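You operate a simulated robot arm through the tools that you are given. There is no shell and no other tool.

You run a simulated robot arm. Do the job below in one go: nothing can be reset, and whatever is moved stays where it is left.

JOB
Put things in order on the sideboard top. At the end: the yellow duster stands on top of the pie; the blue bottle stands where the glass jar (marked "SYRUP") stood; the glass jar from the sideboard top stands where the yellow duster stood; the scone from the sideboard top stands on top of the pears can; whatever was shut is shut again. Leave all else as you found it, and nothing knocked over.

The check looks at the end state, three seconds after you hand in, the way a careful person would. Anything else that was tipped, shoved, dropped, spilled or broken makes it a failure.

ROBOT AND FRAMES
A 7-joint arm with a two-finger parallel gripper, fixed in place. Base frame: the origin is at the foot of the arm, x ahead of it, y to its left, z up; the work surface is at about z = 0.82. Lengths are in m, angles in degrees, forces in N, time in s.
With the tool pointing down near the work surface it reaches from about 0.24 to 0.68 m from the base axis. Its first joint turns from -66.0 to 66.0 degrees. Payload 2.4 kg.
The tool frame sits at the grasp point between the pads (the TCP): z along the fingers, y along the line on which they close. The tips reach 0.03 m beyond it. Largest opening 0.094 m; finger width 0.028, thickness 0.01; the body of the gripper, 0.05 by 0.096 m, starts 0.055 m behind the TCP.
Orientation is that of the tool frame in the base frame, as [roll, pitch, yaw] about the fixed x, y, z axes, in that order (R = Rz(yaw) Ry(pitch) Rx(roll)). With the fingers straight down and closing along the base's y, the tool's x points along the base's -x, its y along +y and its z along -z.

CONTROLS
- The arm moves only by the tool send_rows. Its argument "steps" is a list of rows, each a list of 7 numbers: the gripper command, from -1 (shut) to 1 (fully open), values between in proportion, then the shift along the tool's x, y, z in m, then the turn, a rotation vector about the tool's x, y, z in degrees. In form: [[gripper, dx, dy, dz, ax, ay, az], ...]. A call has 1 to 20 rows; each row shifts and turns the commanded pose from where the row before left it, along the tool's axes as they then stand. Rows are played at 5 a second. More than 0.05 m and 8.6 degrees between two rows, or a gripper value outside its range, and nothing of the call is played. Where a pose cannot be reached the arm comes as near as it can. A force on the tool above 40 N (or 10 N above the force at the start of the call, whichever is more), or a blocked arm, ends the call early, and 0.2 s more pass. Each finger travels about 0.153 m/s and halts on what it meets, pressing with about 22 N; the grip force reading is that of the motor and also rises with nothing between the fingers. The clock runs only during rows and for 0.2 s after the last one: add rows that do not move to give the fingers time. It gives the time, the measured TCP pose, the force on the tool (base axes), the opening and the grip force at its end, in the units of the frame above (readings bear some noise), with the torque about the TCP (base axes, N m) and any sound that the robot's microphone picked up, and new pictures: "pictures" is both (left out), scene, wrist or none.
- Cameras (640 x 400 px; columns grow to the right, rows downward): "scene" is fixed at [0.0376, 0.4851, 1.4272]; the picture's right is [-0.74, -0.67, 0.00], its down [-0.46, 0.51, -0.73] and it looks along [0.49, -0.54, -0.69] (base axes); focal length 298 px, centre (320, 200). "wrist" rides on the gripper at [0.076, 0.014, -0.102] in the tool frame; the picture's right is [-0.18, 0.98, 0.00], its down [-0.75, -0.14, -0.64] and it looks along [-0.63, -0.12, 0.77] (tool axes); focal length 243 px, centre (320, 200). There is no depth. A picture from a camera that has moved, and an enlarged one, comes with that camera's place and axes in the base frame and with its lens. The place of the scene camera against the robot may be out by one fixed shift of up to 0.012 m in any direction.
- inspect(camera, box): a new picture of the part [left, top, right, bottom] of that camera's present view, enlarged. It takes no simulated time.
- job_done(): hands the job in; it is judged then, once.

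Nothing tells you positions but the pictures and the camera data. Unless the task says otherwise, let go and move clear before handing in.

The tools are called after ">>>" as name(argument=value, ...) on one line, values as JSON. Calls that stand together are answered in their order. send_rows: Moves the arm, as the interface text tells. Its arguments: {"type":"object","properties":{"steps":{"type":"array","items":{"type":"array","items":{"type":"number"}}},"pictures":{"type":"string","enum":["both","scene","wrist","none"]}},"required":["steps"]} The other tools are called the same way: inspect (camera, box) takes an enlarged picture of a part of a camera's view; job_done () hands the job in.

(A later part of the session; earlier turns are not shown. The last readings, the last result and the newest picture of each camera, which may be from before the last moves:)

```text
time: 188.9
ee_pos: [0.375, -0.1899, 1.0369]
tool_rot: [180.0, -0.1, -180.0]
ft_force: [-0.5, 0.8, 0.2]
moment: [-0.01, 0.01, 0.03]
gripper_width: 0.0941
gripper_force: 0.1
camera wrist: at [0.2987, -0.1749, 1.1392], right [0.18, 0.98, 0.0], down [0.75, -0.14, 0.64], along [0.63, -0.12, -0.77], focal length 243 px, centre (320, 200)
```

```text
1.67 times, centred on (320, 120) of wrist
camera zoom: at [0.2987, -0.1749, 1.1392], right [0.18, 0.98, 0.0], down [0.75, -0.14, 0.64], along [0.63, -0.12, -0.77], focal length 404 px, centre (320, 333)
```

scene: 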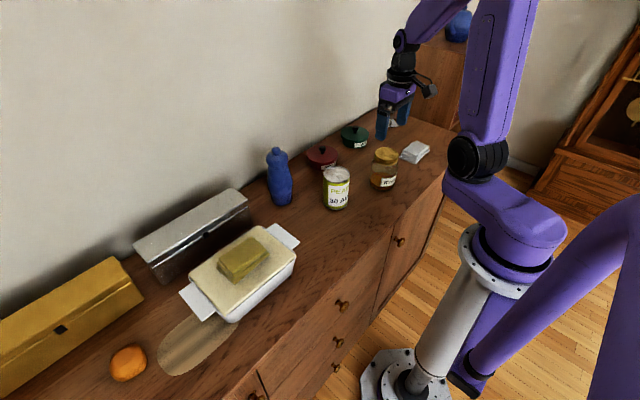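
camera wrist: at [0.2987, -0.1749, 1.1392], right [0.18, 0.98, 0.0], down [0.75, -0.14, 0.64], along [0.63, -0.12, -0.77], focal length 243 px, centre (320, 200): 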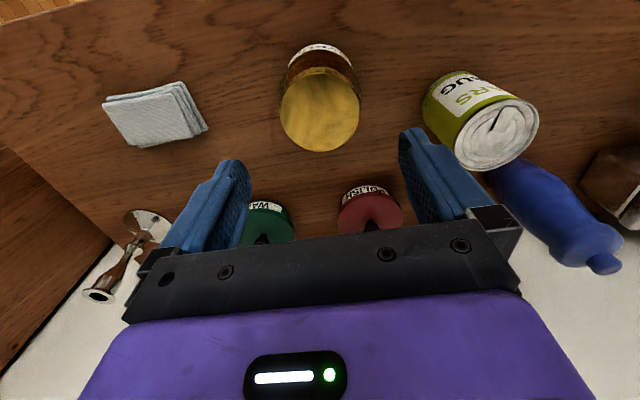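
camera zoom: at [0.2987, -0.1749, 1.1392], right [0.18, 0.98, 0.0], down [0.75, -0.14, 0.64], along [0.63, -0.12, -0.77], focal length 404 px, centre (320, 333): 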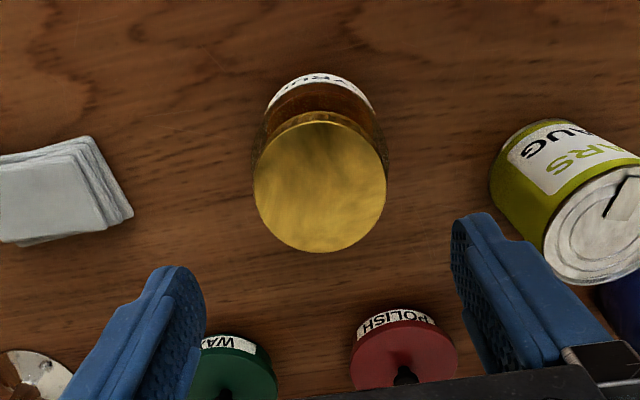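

The jar stands where the duster was. Now to the blue bottle: going over, high, for a look.

>>> send_rows(steps=[[1, 0, 0, -0.045, 0, 0, 0], [1, 0, 0, -0.045, 0, 0, 0], [1, -0.015, 0.045, 0, 0, 0, 0], [1, -0.015, 0.045, 0, 0, 0, 0], [1, -0.015, 0.045, 0, 0, 0, 0], [1, -0.015, 0.045, 0, 0, 0, 0], [1, -0.015, 0.045, 0, 0, 0, 0], [1, -0.015, 0.045, 0, 0, 0, 0], [1, 0, 0.01, 0, 0, 0, 0], [1, 0, 0, 0, 0, 0, 0]])

>>> inspect(camera="wrist", box=[200, 40, 440, 220])

>>> inspect(camera="scene", box=[220, 130, 360, 235])

```text
time: 191.1
ee_pos: [0.4663, 0.0906, 1.1275]
tool_rot: [179.9, 0.0, -180.0]
ft_force: [0.0, -0.6, 0.2]
moment: [-0.01, 0.03, -0.01]
gripper_width: 0.0939
gripper_force: 0.0
camera wrist: at [0.391, 0.1051, 1.2306], right [0.18, 0.98, 0.0], down [0.75, -0.14, 0.64], along [0.63, -0.12, -0.77], focal length 243 px, centre (320, 200)
```

scene: 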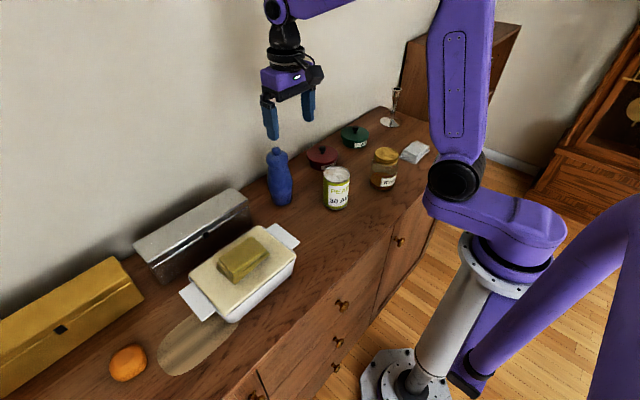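
wrist: 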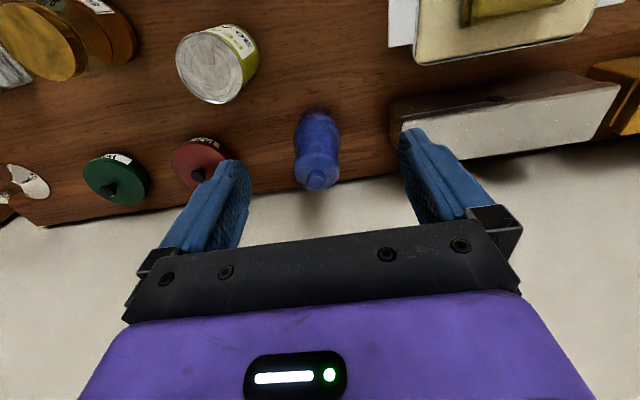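

```text
2.22 times, centred on (320, 130) of wrist
camera zoom: at [0.391, 0.1051, 1.2306], right [0.18, 0.98, 0.0], down [0.75, -0.14, 0.64], along [0.63, -0.12, -0.77], focal length 539 px, centre (320, 356)
```

zoom: 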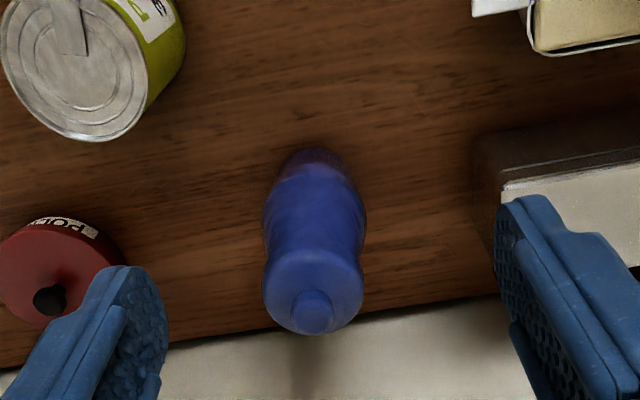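

```text
3.81 times, centred on (290, 182) of scene
camera zoom: at [0.0376, 0.4851, 1.4272], right [-0.74, -0.67, 0.0], down [-0.46, 0.51, -0.73], along [0.49, -0.54, -0.69], focal length 1135 px, centre (434, 267)
```

zoom: 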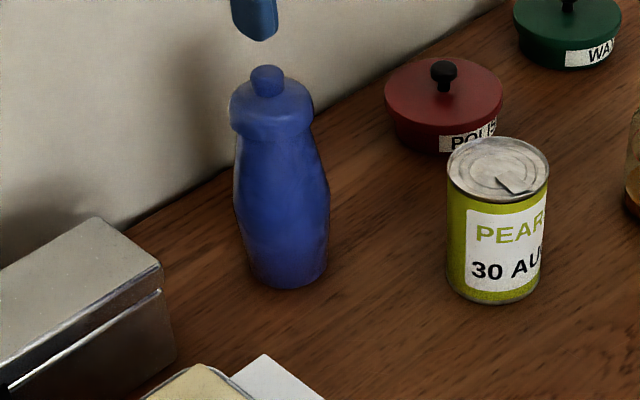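

The bottle stands near (0.553, 0.072), top about z≈1.0, with a collar near the top that fits between the fingers. I'll align above it for a second measurement.

>>> send_rows(steps=[[1, -0.043, -0.01, 0, 0, 0, 0], [1, -0.0437, -0.009, 0.02, 0, 0, 0], [1, 0, 0, 0.03, 0, 0, 0], [1, 0, 0, 0, 0, 0, 0]])

>>> inspect(camera="wrist", box=[200, 60, 440, 240])

>>> inspect(camera="scene", box=[220, 110, 360, 215])

```text
time: 192.1
ee_pos: [0.5517, 0.0714, 1.0779]
tool_rot: [179.9, -0.1, -179.9]
ft_force: [0.7, 0.4, -0.1]
moment: [-0.02, 0.03, 0.03]
gripper_width: 0.0941
gripper_force: 0.0
camera wrist: at [0.4764, 0.0866, 1.1799], right [0.18, 0.98, 0.0], down [0.75, -0.14, 0.64], along [0.63, -0.12, -0.77], focal length 243 px, centre (320, 200)
```

scene: 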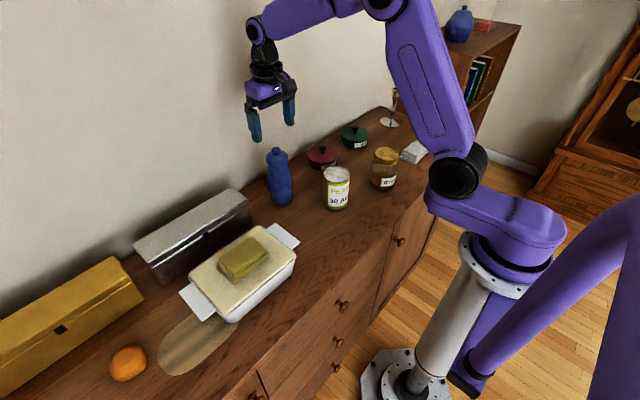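
wrist: 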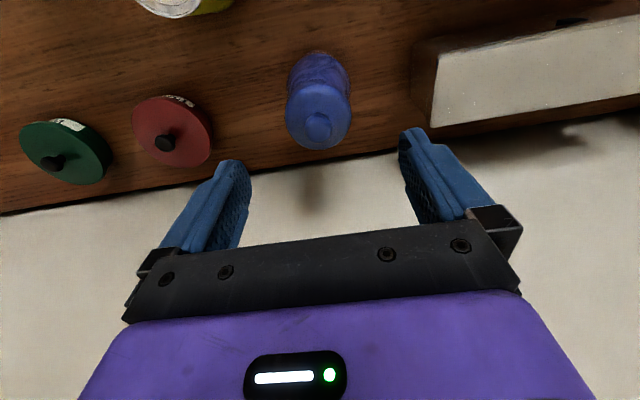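

```text
2.22 times, centred on (320, 150) of wrist
camera zoom: at [0.4764, 0.0866, 1.1799], right [0.18, 0.98, 0.0], down [0.75, -0.14, 0.64], along [0.63, -0.12, -0.77], focal length 539 px, centre (320, 311)
```

zoom: 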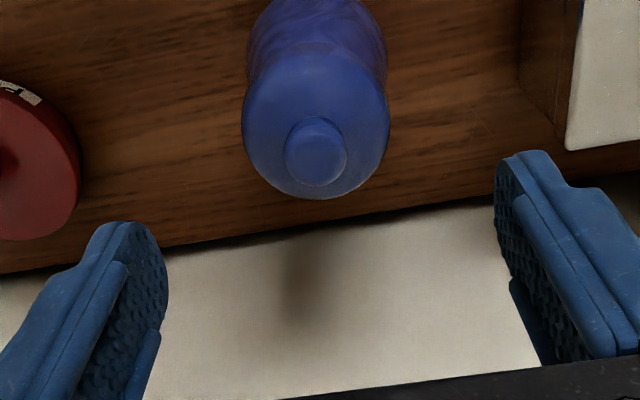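

```text
3.81 times, centred on (290, 162) of scene
camera zoom: at [0.0376, 0.4851, 1.4272], right [-0.74, -0.67, 0.0], down [-0.46, 0.51, -0.73], along [0.49, -0.54, -0.69], focal length 1135 px, centre (434, 343)
```

zoom: 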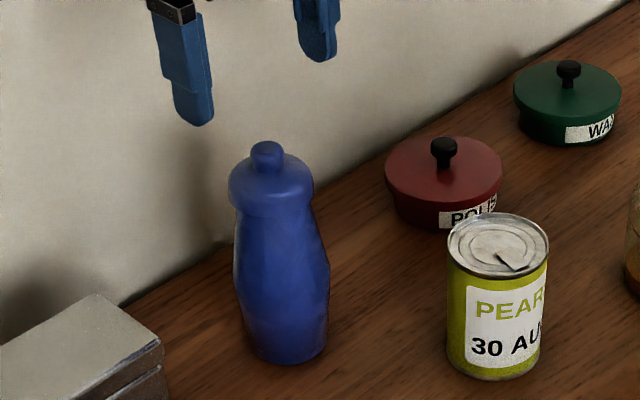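

The collar is 57 mm wide at z≈0.97 and the cap top is at about 1.0. Descending so the palm stays clear of the cap, then closing on the collar.

>>> send_rows(steps=[[1, -0.0005, -0.0015, 0.04, 0, 0, 0], [1, 0, 0, 0.04, 0, 0, 0], [1, 0, 0, 0.03, 0, 0, 0], [1, 0, 0, 0.009, 0, 0, 0], [1, 0, 0, 0, 0, 0, 0]])

>>> inspect(camera="scene", box=[220, 110, 360, 215])

>>> inspect(camera="wrist", box=[200, 60, 440, 240])

```text
time: 193.3
ee_pos: [0.5512, 0.0703, 0.9582]
tool_rot: [179.9, 0.0, -180.0]
ft_force: [0.3, -0.2, 0.2]
moment: [0.02, -0.02, 0.0]
gripper_width: 0.0939
gripper_force: 0.1
camera wrist: at [0.4752, 0.0849, 1.0604], right [0.18, 0.98, 0.0], down [0.75, -0.14, 0.64], along [0.63, -0.12, -0.77], focal length 243 px, centre (320, 200)
```

scene: 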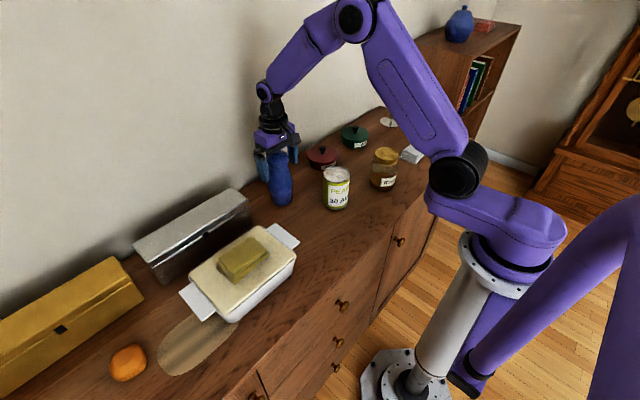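
wrist: 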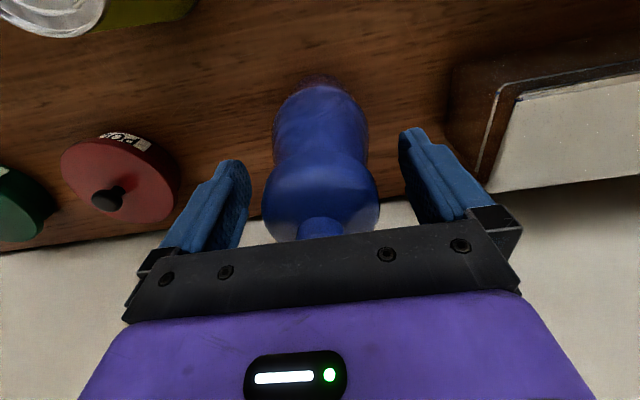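

```text
3.81 times, centred on (290, 162) of scene
camera zoom: at [0.0376, 0.4851, 1.4272], right [-0.74, -0.67, 0.0], down [-0.46, 0.51, -0.73], along [0.49, -0.54, -0.69], focal length 1135 px, centre (434, 343)
```

zoom: 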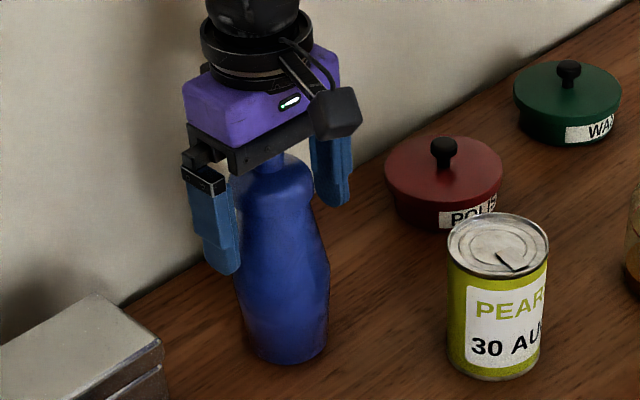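

```text
2.22 times, centred on (320, 150) of wrist
camera zoom: at [0.4752, 0.0849, 1.0604], right [0.18, 0.98, 0.0], down [0.75, -0.14, 0.64], along [0.63, -0.12, -0.77], focal length 539 px, centre (320, 311)
```

zoom: 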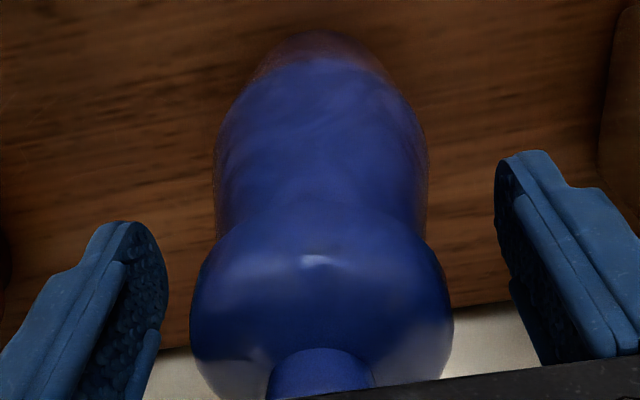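

Well centred. Closing gently on the bottle.

>>> send_rows(steps=[[0.7, 0, 0, 0, 0, 0, 0], [0.5, 0, 0, 0, 0, 0, 0], [0.35, 0, 0, 0, 0, 0, 0], [0.2, 0, 0, 0, 0, 0, 0], [0.1, 0, 0, 0, 0, 0, 0], [0.0, 0, 0, 0, 0, 0, 0], [-0.1, 0, 0, 0, 0, 0, 0], [-0.1, 0, 0, 0, 0, 0, 0]], pictures="none")

>>> send_rows(steps=[[-0.1, 0, 0, -0.003, 0, 0, 0], [-0.1, 0, 0, -0.007, 0, 0, 0], [-0.1, 0, 0, 0, 0, 0, 0]])

>>> inspect(camera="scene", box=[220, 110, 360, 215])

```text
time: 195.1
ee_pos: [0.551, 0.07, 0.9582]
tool_rot: [179.9, 0.0, -180.0]
ft_force: [-0.3, 0.0, 1.4]
moment: [0.07, -0.05, -0.06]
gripper_width: 0.062
gripper_force: 22.0
```

```text
time: 195.9
ee_pos: [0.5513, 0.0711, 0.9681]
tool_rot: [179.9, -0.2, 179.9]
ft_force: [0.0, 0.1, -3.6]
moment: [0.01, 0.04, -0.03]
gripper_width: 0.0622
gripper_force: 22.1
camera wrist: at [0.4759, 0.0849, 1.0698], right [0.18, 0.98, 0.0], down [0.75, -0.14, 0.64], along [0.63, -0.12, -0.77], focal length 243 px, centre (320, 200)
```

scene: 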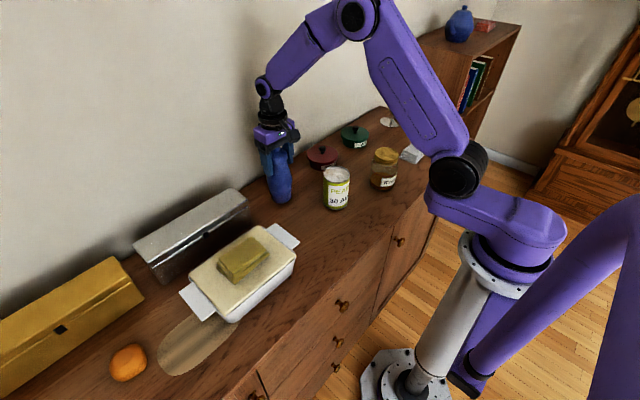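
wrist: 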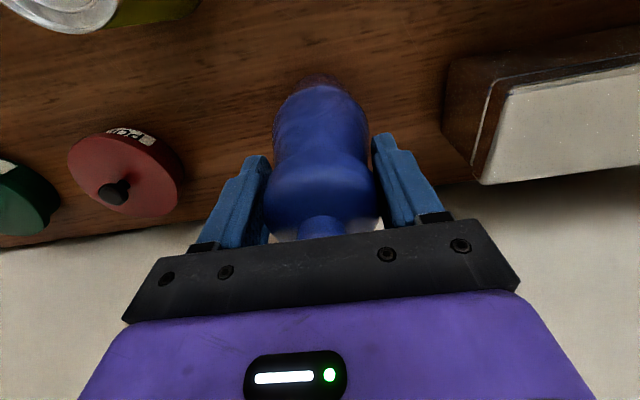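

```text
3.81 times, centred on (290, 162) of scene
camera zoom: at [0.0376, 0.4851, 1.4272], right [-0.74, -0.67, 0.0], down [-0.46, 0.51, -0.73], along [0.49, -0.54, -0.69], focal length 1135 px, centre (434, 343)
```

zoom: 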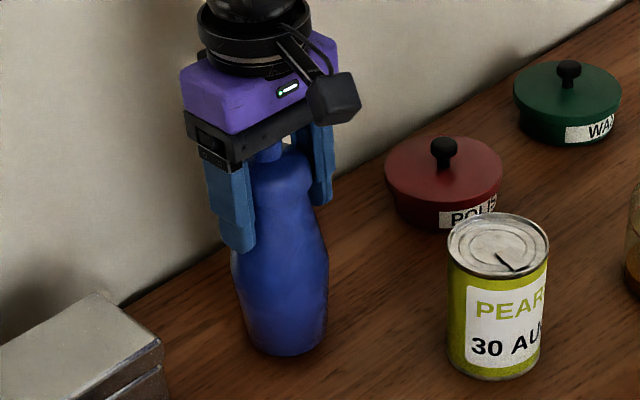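

The bottle is lifted, upright. I'll raise it above the can and jar and carry it to the jar's old place at (0.409, −0.529).

>>> send_rows(steps=[[-0.1, 0, 0, -0.035, 0, 0, 0], [-0.1, 0, 0, -0.045, 0, 0, 0], [-0.1, 0, 0, -0.045, 0, 0, 0], [-0.1, 0, 0, -0.02, 0, 0, 0], [-0.1, 0.006, -0.025, 0, 0, 0, 0], [-0.1, 0.011, -0.045, 0, 0, 0, 0], [-0.1, 0.011, -0.045, 0, 0, 0, 0], [-0.1, 0.011, -0.045, 0, 0, 0, 0], [-0.1, 0.011, -0.045, 0, 0, 0, 0], [-0.1, 0.011, -0.045, 0, 0, 0, 0], [-0.1, 0.011, -0.045, 0, 0, 0, 0], [-0.1, 0.011, -0.045, 0, 0, 0, 0], [-0.1, 0.006, -0.025, 0, 0, 0, 0], [-0.1, 0, 0, 0, 0, 0, 0]])

>>> inspect(camera="scene", box=[320, 30, 480, 150])

```text
time: 198.9
ee_pos: [0.462, -0.2944, 1.11]
tool_rot: [179.9, -0.1, -180.0]
ft_force: [-0.4, -0.1, -4.3]
moment: [-0.01, 0.04, 0.0]
gripper_width: 0.0623
gripper_force: 21.3
camera wrist: at [0.3861, -0.2807, 1.2129], right [0.18, 0.98, 0.0], down [0.75, -0.14, 0.64], along [0.63, -0.12, -0.77], focal length 243 px, centre (320, 200)
```

scene: 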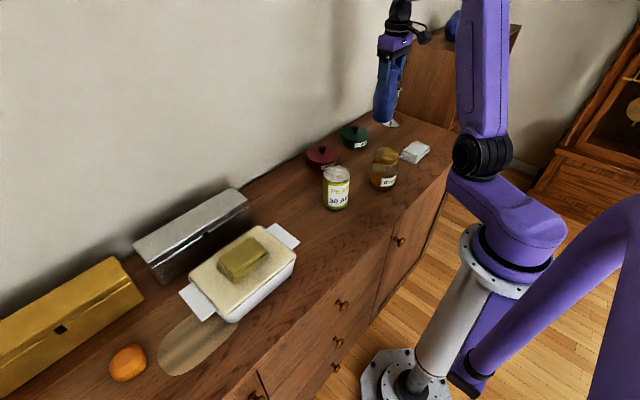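
wrist: 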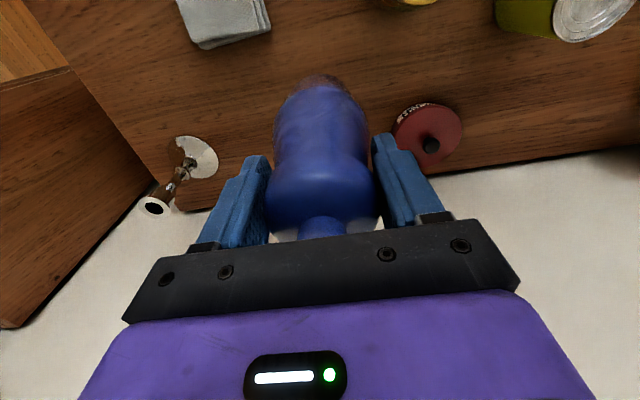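

```text
3.33 times, centred on (400, 90) of scene
camera zoom: at [0.0376, 0.4851, 1.4272], right [-0.74, -0.67, 0.0], down [-0.46, 0.51, -0.73], along [0.49, -0.54, -0.69], focal length 994 px, centre (53, 567)
```

zoom: 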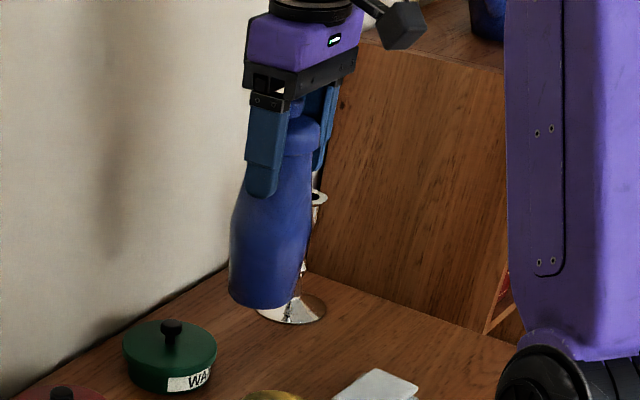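

>>> send_rows(steps=[[-0.1, 0.0088, -0.039, 0.012, 0, 0, 0], [-0.1, 0.0088, -0.039, 0.015, 0, 0, 0], [-0.1, 0.0088, -0.039, 0.015, 0, 0, 0], [-0.1, 0.0088, -0.039, 0.015, 0, 0, 0], [-0.1, 0.0088, -0.039, 0.015, 0, 0, 0], [-0.1, 0.0088, -0.0395, 0.015, 0, 0, 0], [-0.1, 0, 0, 0, 0, 0, 0]])

>>> inspect(camera="scene", box=[350, 40, 470, 130])

```text
time: 200.5
ee_pos: [0.4101, -0.5298, 1.0258]
tool_rot: [179.8, -0.1, -180.0]
ft_force: [0.0, 0.7, -3.3]
moment: [0.03, 0.02, 0.01]
gripper_width: 0.0621
gripper_force: 22.0
camera wrist: at [0.3345, -0.5154, 1.1288], right [0.18, 0.98, 0.0], down [0.76, -0.14, 0.64], along [0.63, -0.12, -0.77], focal length 243 px, centre (320, 200)
```

scene: 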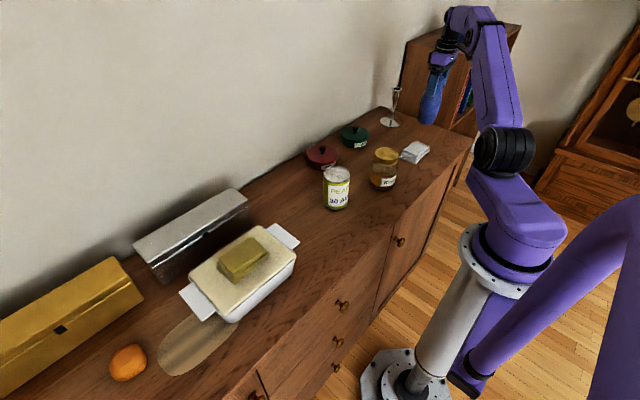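
wrist: 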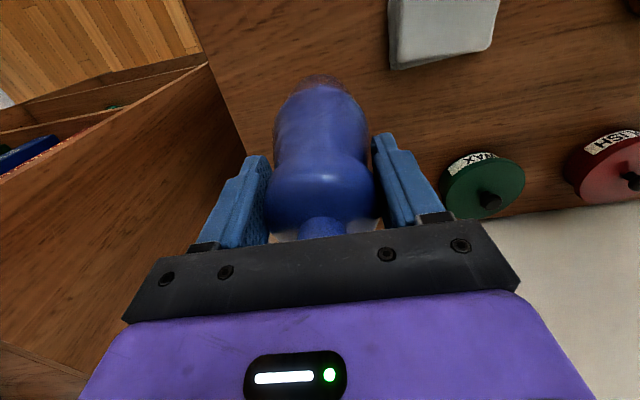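

```text
4.44 times, centred on (410, 85) of scene
camera zoom: at [0.0376, 0.485, 1.4272], right [-0.74, -0.67, 0.0], down [-0.46, 0.51, -0.73], along [0.49, -0.54, -0.69], focal length 1325 px, centre (-80, 711)
```

zoom: 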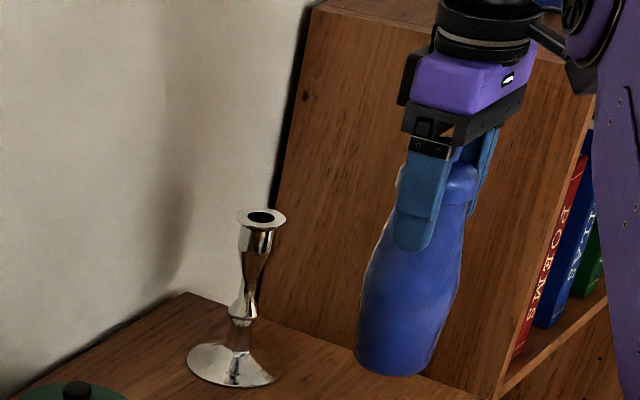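

Over the jar's old spot. Lowering, slow at the end.

>>> send_rows(steps=[[-0.1, 0.002, 0, 0.03, 0, 0, 0], [-0.1, 0, 0, 0.025, 0, 0, 0], [-0.1, 0, 0, 0.008, 0, 0, 0], [-0.1, 0, 0, 0, 0, 0, 0]], pictures="none")

>>> send_rows(steps=[[-0.1, 0, 0, 0.0015, 0, 0, 0], [-0.1, 0, 0, 0, 0, 0, 0]], pictures="none")

>>> send_rows(steps=[[-0.1, 0, 0, 0.001, 0, 0, 0], [-0.1, 0, 0, 0, 0, 0, 0]], pictures="none")

```text
time: 201.5
ee_pos: [0.4078, -0.5296, 0.963]
tool_rot: [179.9, -0.2, -180.0]
ft_force: [-0.1, -0.1, -3.5]
moment: [0.05, 0.01, 0.01]
gripper_width: 0.062
gripper_force: 21.6
```

```text
time: 202.1
ee_pos: [0.407, -0.5301, 0.9615]
tool_rot: [180.0, -0.2, -180.0]
ft_force: [0.1, -0.2, -4.6]
moment: [-0.02, 0.03, -0.02]
gripper_width: 0.062
gripper_force: 22.0
```

```text
time: 202.7
ee_pos: [0.4077, -0.5308, 0.9597]
tool_rot: [179.9, -0.1, -180.0]
ft_force: [0.3, -0.2, -3.5]
moment: [0.0, 0.02, -0.02]
gripper_width: 0.062
gripper_force: 22.0
```

>>> send_rows(steps=[[-0.1, 0, 0, 0.001, 0, 0, 0], [-0.1, 0, 0, 0, 0, 0, 0]], pictures="none")

>>> send_rows(steps=[[-0.1, 0, 0, 0.0007, 0, 0, 0], [-0.1, 0, 0, 0, 0, 0, 0]], pictures="none")

>>> send_rows(steps=[[-0.1, 0, 0, 0.0005, 0, 0, 0], [-0.1, 0, 0, 0, 0, 0, 0]], pictures="none")

```text
time: 203.3
ee_pos: [0.4086, -0.5304, 0.9595]
tool_rot: [179.9, -0.1, 179.9]
ft_force: [0.3, -0.1, -3.8]
moment: [0.01, -0.01, 0.03]
gripper_width: 0.0623
gripper_force: 22.4
```

```text
time: 203.9
ee_pos: [0.4086, -0.5292, 0.9575]
tool_rot: [179.9, -0.1, -180.0]
ft_force: [0.3, 0.3, -3.5]
moment: [0.0, 0.04, -0.02]
gripper_width: 0.0624
gripper_force: 21.4
```

```text
time: 204.5
ee_pos: [0.4075, -0.5295, 0.9589]
tool_rot: [-179.9, -0.1, -180.0]
ft_force: [-0.3, 0.1, -2.4]
moment: [0.02, -0.03, -0.01]
gripper_width: 0.0624
gripper_force: 22.4
```

>>> send_rows(steps=[[-0.1, 0, 0, 0.0006, 0, 0, 0], [-0.1, 0, 0, 0, 0, 0, 0]], pictures="none")

>>> send_rows(steps=[[-0.1, 0, 0, 0.0006, 0, 0, 0], [-0.1, 0, 0, 0, 0, 0, 0]], pictures="scene")

>>> inspect(camera="scene", box=[350, 60, 470, 150])

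```text
time: 205.1
ee_pos: [0.408, -0.5308, 0.9572]
tool_rot: [180.0, -0.1, 180.0]
ft_force: [-1.4, -0.3, 6.0]
moment: [0.31, 0.16, -0.01]
gripper_width: 0.0625
gripper_force: 21.9
```

```text
time: 205.7
ee_pos: [0.4084, -0.5297, 0.9577]
tool_rot: [-179.9, 0.1, 179.9]
ft_force: [-0.7, -1.6, 10.9]
moment: [0.06, 0.04, 0.04]
gripper_width: 0.0621
gripper_force: 22.3
```

scene: 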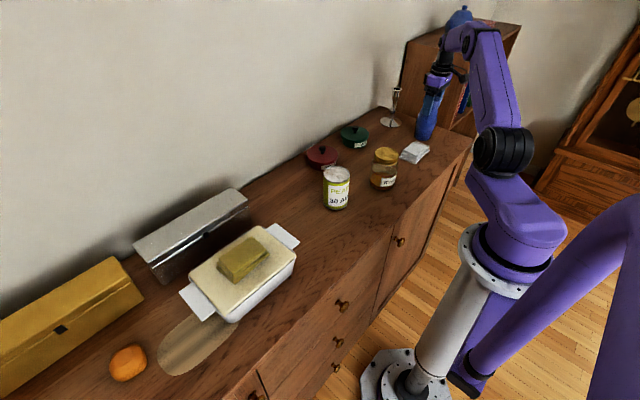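

```text
4.44 times, centred on (410, 105) of scene
camera zoom: at [0.0374, 0.4853, 1.4272], right [-0.74, -0.67, 0.0], down [-0.46, 0.51, -0.73], along [0.49, -0.54, -0.69], focal length 1325 px, centre (-80, 622)
```

zoom: 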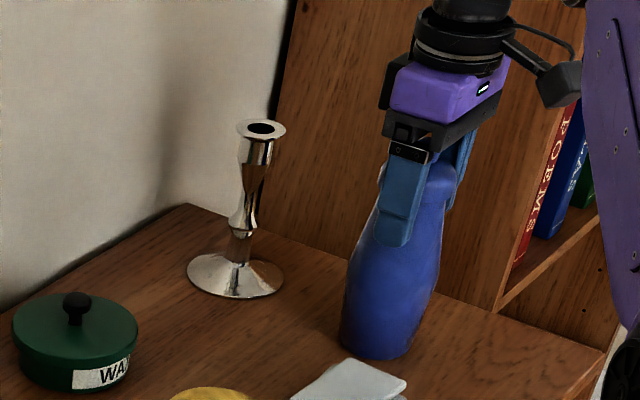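

The bottle is standing on the wood. Easing up slightly, then opening and rising straight up.

>>> send_rows(steps=[[-0.1, 0, 0, -0.0005, 0, 0, 0], [0.35, 0, 0, 0, 0, 0, 0], [0.5, 0, 0, 0, 0, 0, 0], [0.75, 0, 0, 0, 0, 0, 0], [1, 0, 0, 0, 0, 0, 0], [1, 0, 0, -0.015, 0, 0, 0], [1, 0, 0, -0.04, 0, 0, 0], [1, 0, 0, -0.045, 0, 0, 0], [1, 0.02, 0.02, -0.03, 0, 0, 0], [1, 0, 0, 0, 0, 0, 0]])

>>> inspect(camera="scene", box=[330, 60, 470, 165])

>>> inspect(camera="wrist", box=[160, 0, 480, 240])

```text
time: 207.9
ee_pos: [0.3887, -0.511, 1.0897]
tool_rot: [180.0, -0.1, 180.0]
ft_force: [0.9, 0.8, 0.2]
moment: [0.02, 0.01, 0.0]
gripper_width: 0.0941
gripper_force: 0.1
camera wrist: at [0.312, -0.4956, 1.1911], right [0.18, 0.98, 0.0], down [0.75, -0.14, 0.64], along [0.63, -0.12, -0.77], focal length 243 px, centre (320, 200)
```

scene: 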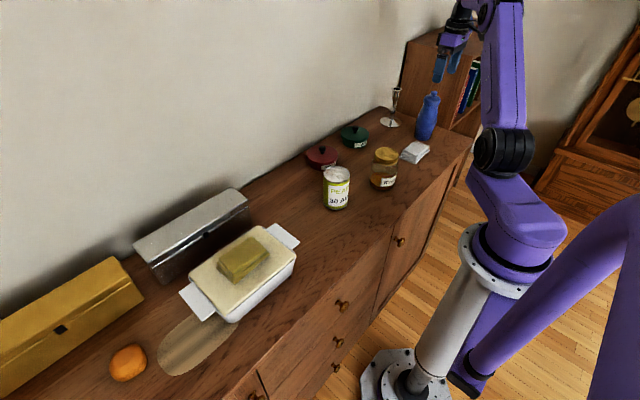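
wrist: 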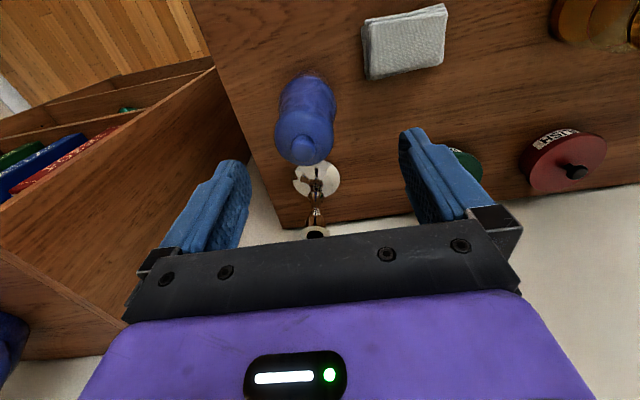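

```text
3.81 times, centred on (400, 112) of scene
camera zoom: at [0.0376, 0.4851, 1.4272], right [-0.74, -0.67, 0.0], down [-0.46, 0.51, -0.73], along [0.49, -0.54, -0.69], focal length 1135 px, centre (15, 533)
```

zoom: 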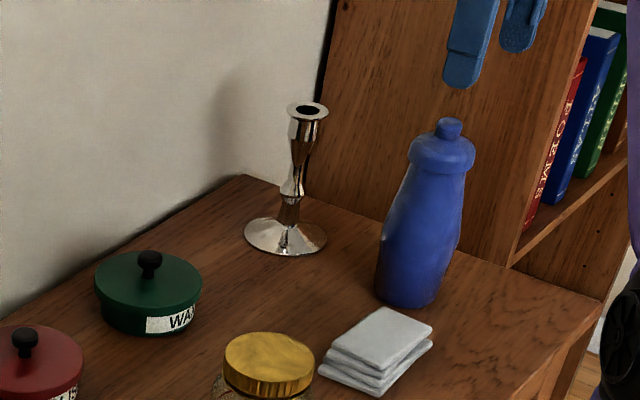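

```text
1.67 times, centred on (320, 120) of wrist
camera zoom: at [0.312, -0.4956, 1.1911], right [0.18, 0.98, 0.0], down [0.75, -0.14, 0.64], along [0.63, -0.12, -0.77], focal length 404 px, centre (320, 333)
```

zoom: 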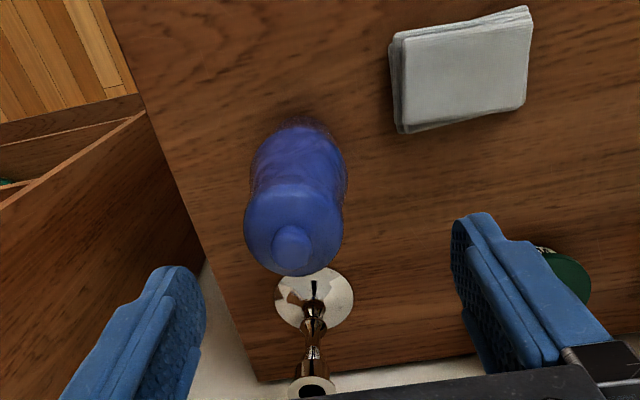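

The bottle stands where the jar was. Last is the scone at the far left; travelling over there high up.

>>> send_rows(steps=[[1, 0, 0.045, 0, 0, 0, 0], [1, 0, 0.045, 0, 0, 0, 0], [1, 0, 0.045, 0, 0, 0, 0], [1, 0, 0.045, 0, 0, 0, 0], [1, 0, 0.045, 0, 0, 0, 0], [1, 0, 0.045, 0, 0, 0, 0], [1, 0, 0.045, 0, 0, 0, 0], [1, 0, 0.045, 0, 0, 0, 0], [1, 0, 0.045, 0, 0, 0, 0], [1, 0, 0.045, 0, 0, 0, 0], [1, 0, 0.045, 0, 0, 0, 0], [1, 0, 0.045, 0, 0, 0, 0], [1, 0, 0.045, 0, 0, 0, 0], [1, 0, 0.045, 0, 0, 0, 0], [1, 0, 0.045, 0, 0, 0, 0], [1, 0, 0.045, 0, 0, 0, 0], [1, 0, 0.045, 0, 0, 0, 0], [1, 0, 0.045, 0, 0, 0, 0], [1, 0.01, 0.045, 0, 0, 0, 0], [1, 0.01, 0.045, 0, 0, 0, 0]], pictures="none")

>>> send_rows(steps=[[1, 0.01, 0.04, 0, 0, 0, 0], [1, 0.01, 0.04, 0, 0, 0, 0], [1, 0, 0, 0, 0, 0, 0]])

>>> inspect(camera="wrist", box=[300, 0, 620, 240])

```text
time: 212.1
ee_pos: [0.3702, 0.3913, 1.0879]
tool_rot: [179.9, -0.1, 179.9]
ft_force: [-0.4, -0.5, 0.1]
moment: [-0.03, -0.02, 0.02]
gripper_width: 0.0941
gripper_force: 0.2
```

```text
time: 212.9
ee_pos: [0.3495, 0.4702, 1.0888]
tool_rot: [180.0, -0.1, -179.9]
ft_force: [0.5, -0.3, 0.0]
moment: [-0.03, 0.04, -0.02]
gripper_width: 0.0939
gripper_force: 0.0
camera wrist: at [0.2731, 0.4858, 1.1915], right [0.18, 0.98, 0.0], down [0.75, -0.14, 0.64], along [0.63, -0.12, -0.77], focal length 243 px, centre (320, 200)
```

scene: 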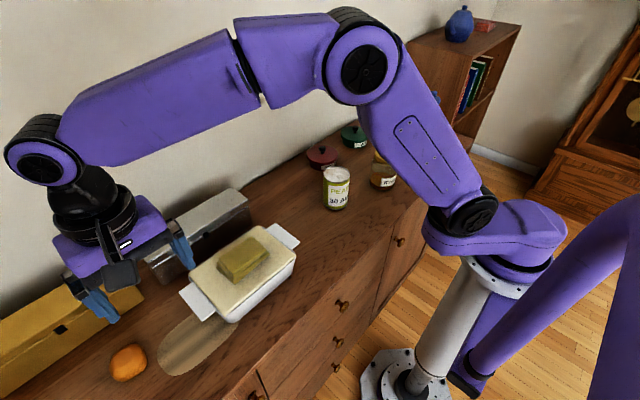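
wrist: 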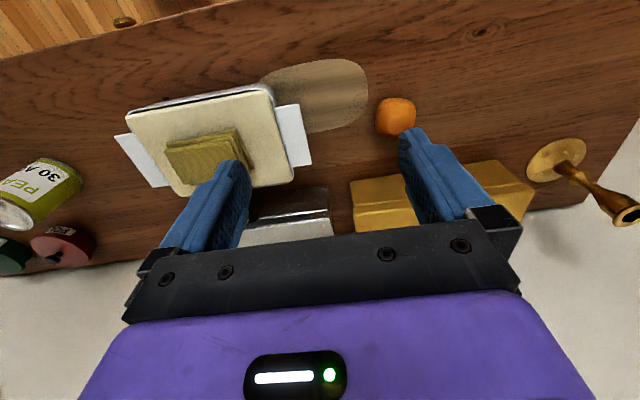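

```text
1.67 times, centred on (460, 120) of wrist
camera zoom: at [0.2731, 0.4858, 1.1915], right [0.18, 0.98, 0.0], down [0.75, -0.14, 0.64], along [0.63, -0.12, -0.77], focal length 404 px, centre (87, 333)
```

zoom: 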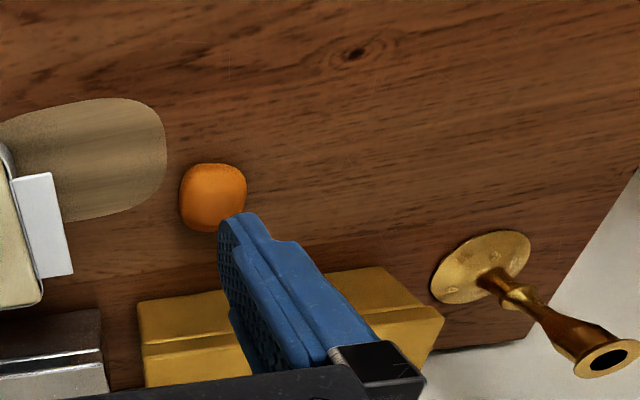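

The scone is at about (0.427, 0.571), 0.71 m out, so I'll turn the gripper radially and tilt it outward about 22° to reach it. First turn and tilt, then approach to a hover.

>>> send_rows(steps=[[1, 0, 0, 0, 0, 0, -8], [1, 0, 0, 0, 0, 0, -8], [1, 0, 0, 0, 0, 0, -8], [1, 0, 0, 0, 0, 0, -8], [1, 0, 0, 0, 0, 0, -8], [1, 0, 0, 0, 0, 0, -8], [1, 0, 0, 0, 0, 0, -5], [1, 0, 0, 0, 0, -8, 0], [1, 0, 0, 0, 0, -8, 0], [1, 0, 0, 0, 0, -6, 0], [1, -0.0132, -0.0002, 0.0353, 0, 0, 0], [1, -0.0132, -0.0002, 0.0353, 0, 0, 0], [1, -0.0132, -0.0002, 0.0353, 0, 0, 0], [1, 0, 0, 0, 0, 0, 0]])

>>> inspect(camera="wrist", box=[200, 40, 440, 220])

```text
time: 215.9
ee_pos: [0.3942, 0.5317, 1.0067]
tool_rot: [180.0, 22.0, -127.1]
ft_force: [0.1, 0.3, -0.3]
moment: [-0.02, 0.01, 0.0]
gripper_width: 0.0939
gripper_force: 0.0
camera wrist: at [0.3173, 0.4539, 1.0716], right [-0.68, 0.73, 0.07], down [0.39, 0.28, 0.88], along [0.62, 0.63, -0.47], focal length 243 px, centre (320, 200)
```

scene: 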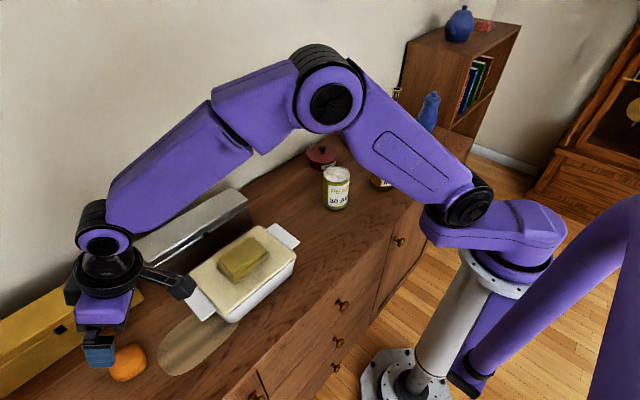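
wrist: 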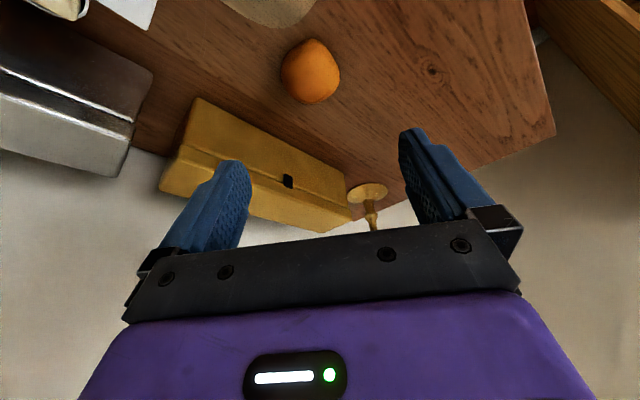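

```text
2.22 times, centred on (320, 130) of wrist
camera zoom: at [0.3173, 0.4539, 1.0716], right [-0.68, 0.73, 0.07], down [0.39, 0.28, 0.88], along [0.62, 0.63, -0.47], focal length 539 px, centre (320, 356)
```

zoom: 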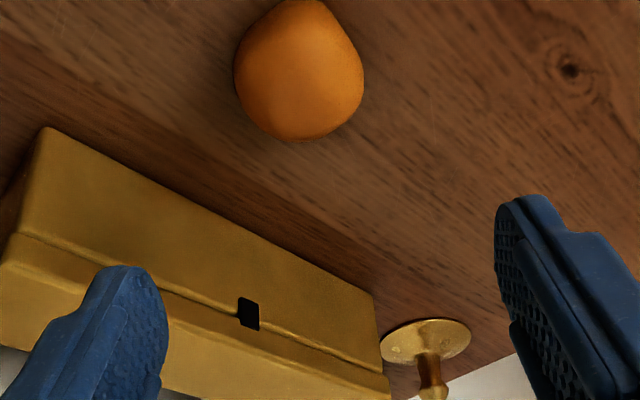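

The scone shows as a ~58 mm bun. Moving to just above it with the correction, then checking.

>>> send_rows(steps=[[1, -0.0024, -0.0013, 0.0285, 0, 0, 0], [1, -0.0024, -0.0013, 0.0285, 0, 0, 0], [1, -0.0024, -0.0013, 0.0286, 0, 0, 0], [1, 0, 0, 0, 0, 0, 0]])

>>> inspect(camera="wrist", box=[200, 40, 440, 220])

>>> inspect(camera="scene", box=[60, 290, 220, 400])

```text
time: 216.9
ee_pos: [0.4204, 0.5617, 0.9274]
tool_rot: [180.0, 22.1, -127.0]
ft_force: [0.2, 0.4, 0.0]
moment: [-0.01, 0.0, 0.01]
gripper_width: 0.0938
gripper_force: 0.0
camera wrist: at [0.344, 0.4834, 0.9943], right [-0.68, 0.73, 0.07], down [0.39, 0.28, 0.88], along [0.62, 0.63, -0.47], focal length 243 px, centre (320, 200)
```

scene: 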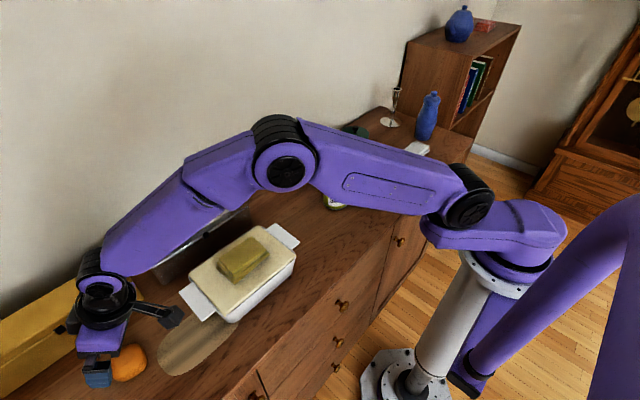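
wrist: 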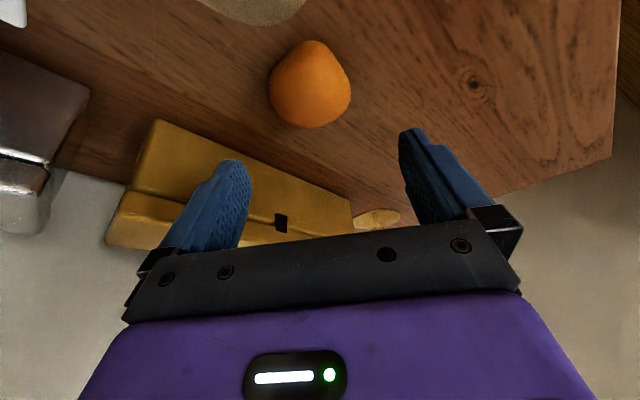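

```text
2.22 times, centred on (320, 130) of wrist
camera zoom: at [0.344, 0.4834, 0.9943], right [-0.68, 0.73, 0.07], down [0.39, 0.28, 0.88], along [0.62, 0.63, -0.47], focal length 539 px, centre (320, 356)
```

zoom: 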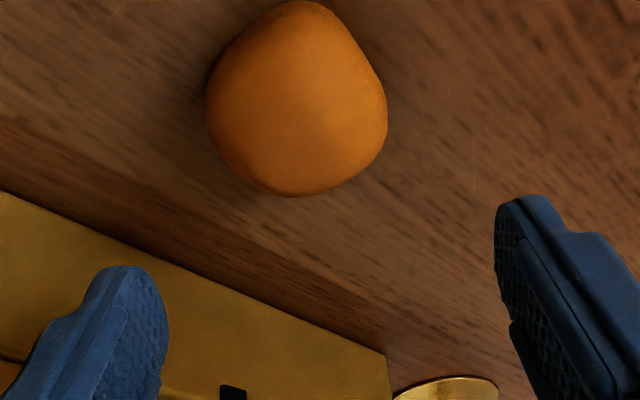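

```text
3.64 times, centred on (140, 345) of scene
camera zoom: at [0.0376, 0.4851, 1.4272], right [-0.74, -0.67, 0.0], down [-0.46, 0.51, -0.73], along [0.49, -0.54, -0.69], focal length 1084 px, centre (974, -327)
```

zoom: 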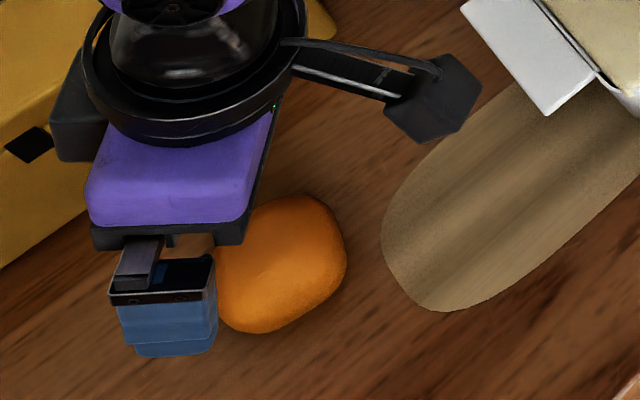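

Reach is fine here. The scone centre works out at (0.425, 0.564); descending around it with small corrections.

>>> send_rows(steps=[[1, 0.0099, -0.0007, 0.0219, 0, 0, 0], [1, 0.0099, -0.0007, 0.0219, 0, 0, 0], [1, 0.0066, -0.0007, 0.0146, 0, 0, 0], [1, 0.0028, 0, 0.0063, 0, 0, 0], [1, 0, 0, 0, 0, 0, 0]])

>>> inspect(camera="wrist", box=[200, 40, 440, 220])

>>> inspect(camera="scene", box=[60, 290, 220, 400])

```text
time: 218.1
ee_pos: [0.4217, 0.5565, 0.8566]
tool_rot: [179.9, 22.0, -127.1]
ft_force: [1.3, -1.0, -0.3]
moment: [0.05, -0.02, 0.0]
gripper_width: 0.0938
gripper_force: 0.1
camera wrist: at [0.3443, 0.4781, 0.9236], right [-0.68, 0.73, 0.07], down [0.39, 0.28, 0.88], along [0.62, 0.63, -0.47], focal length 243 px, centre (320, 200)
```

scene: 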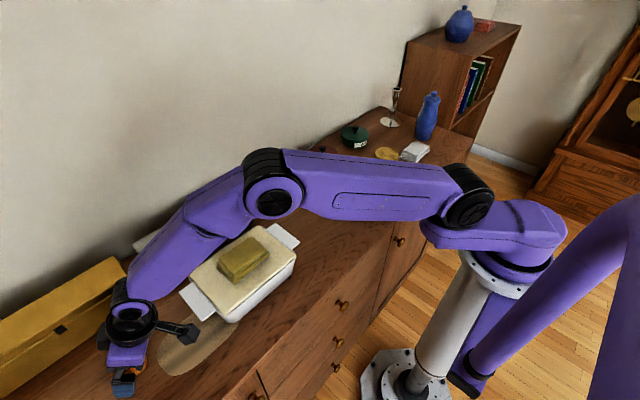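
wrist: 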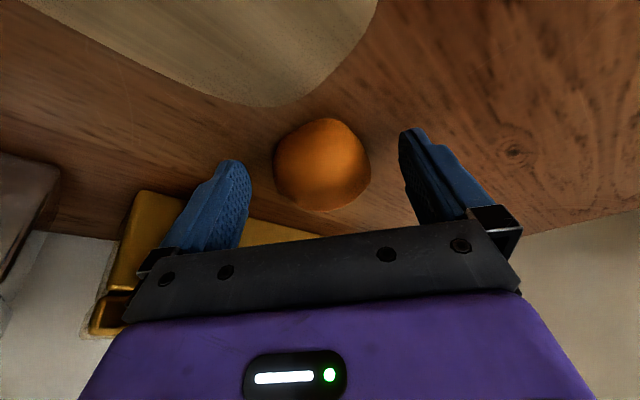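

```text
2.22 times, centred on (320, 130) of wrist
camera zoom: at [0.3443, 0.4781, 0.9236], right [-0.68, 0.73, 0.07], down [0.39, 0.28, 0.88], along [0.62, 0.63, -0.47], focal length 539 px, centre (320, 356)
```

zoom: 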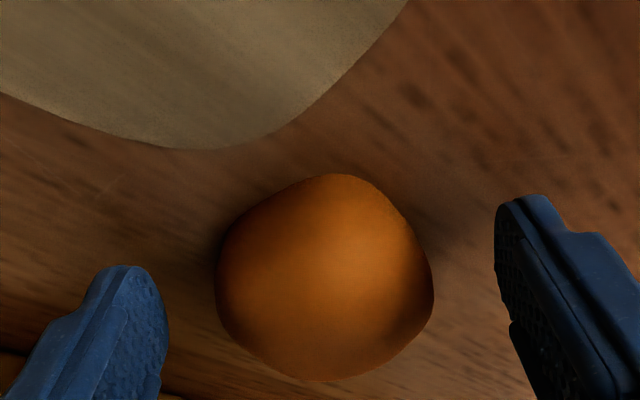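

```text
3.64 times, centred on (140, 345) of scene
camera zoom: at [0.0376, 0.4851, 1.4272], right [-0.74, -0.67, 0.0], down [-0.46, 0.51, -0.73], along [0.49, -0.54, -0.69], focal length 1084 px, centre (974, -327)
```

zoom: 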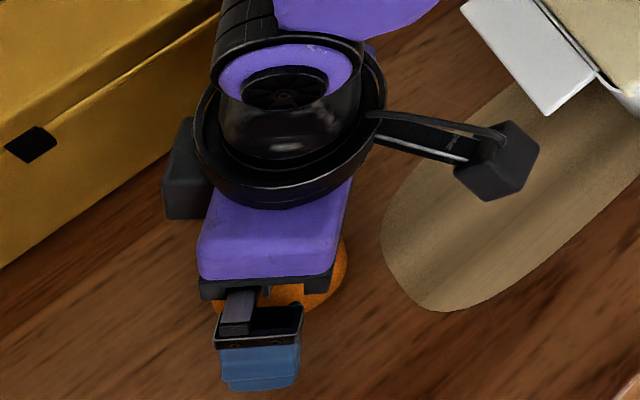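

The scone is centred between the pads. Closing gently with a modest target.

>>> send_rows(steps=[[0.75, 0, 0.0008, 0, 0, 0, 0], [0.55, 0, 0, 0, 0, 0, 0], [0.4, 0, 0, 0, 0, 0, 0], [0.3, 0, 0, 0, 0, 0, 0], [0.2, 0, 0, 0, 0, 0, 0], [0.12, 0, 0, 0, 0, 0, 0], [0.12, 0, 0, 0, 0, 0, 0]], pictures="wrist")

>>> inspect(camera="wrist", box=[200, 40, 440, 220])

```text
time: 219.7
ee_pos: [0.42, 0.5576, 0.8581]
tool_rot: [179.9, 22.1, -127.1]
ft_force: [0.7, 0.3, 0.8]
moment: [0.02, -0.03, 0.02]
gripper_width: 0.0589
gripper_force: 21.4
camera wrist: at [0.3438, 0.4789, 0.9242], right [-0.68, 0.73, 0.07], down [0.39, 0.28, 0.88], along [0.62, 0.63, -0.47], focal length 243 px, centre (320, 200)
```

wrist: 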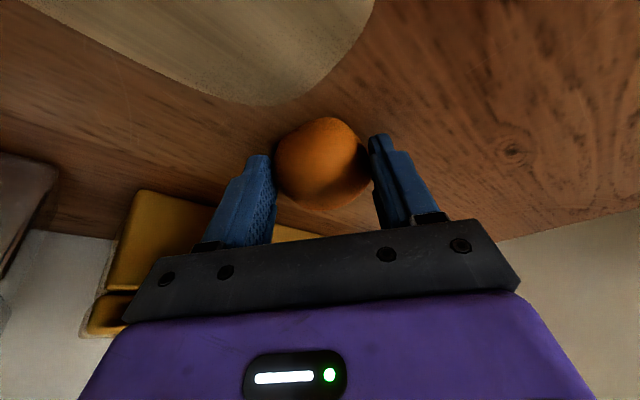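

```text
2.22 times, centred on (320, 130) of wrist
camera zoom: at [0.3438, 0.4789, 0.9242], right [-0.68, 0.73, 0.07], down [0.39, 0.28, 0.88], along [0.62, 0.63, -0.47], focal length 539 px, centre (320, 356)
```

zoom: 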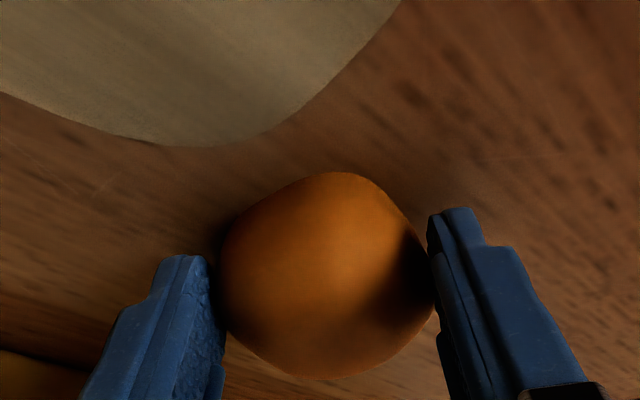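

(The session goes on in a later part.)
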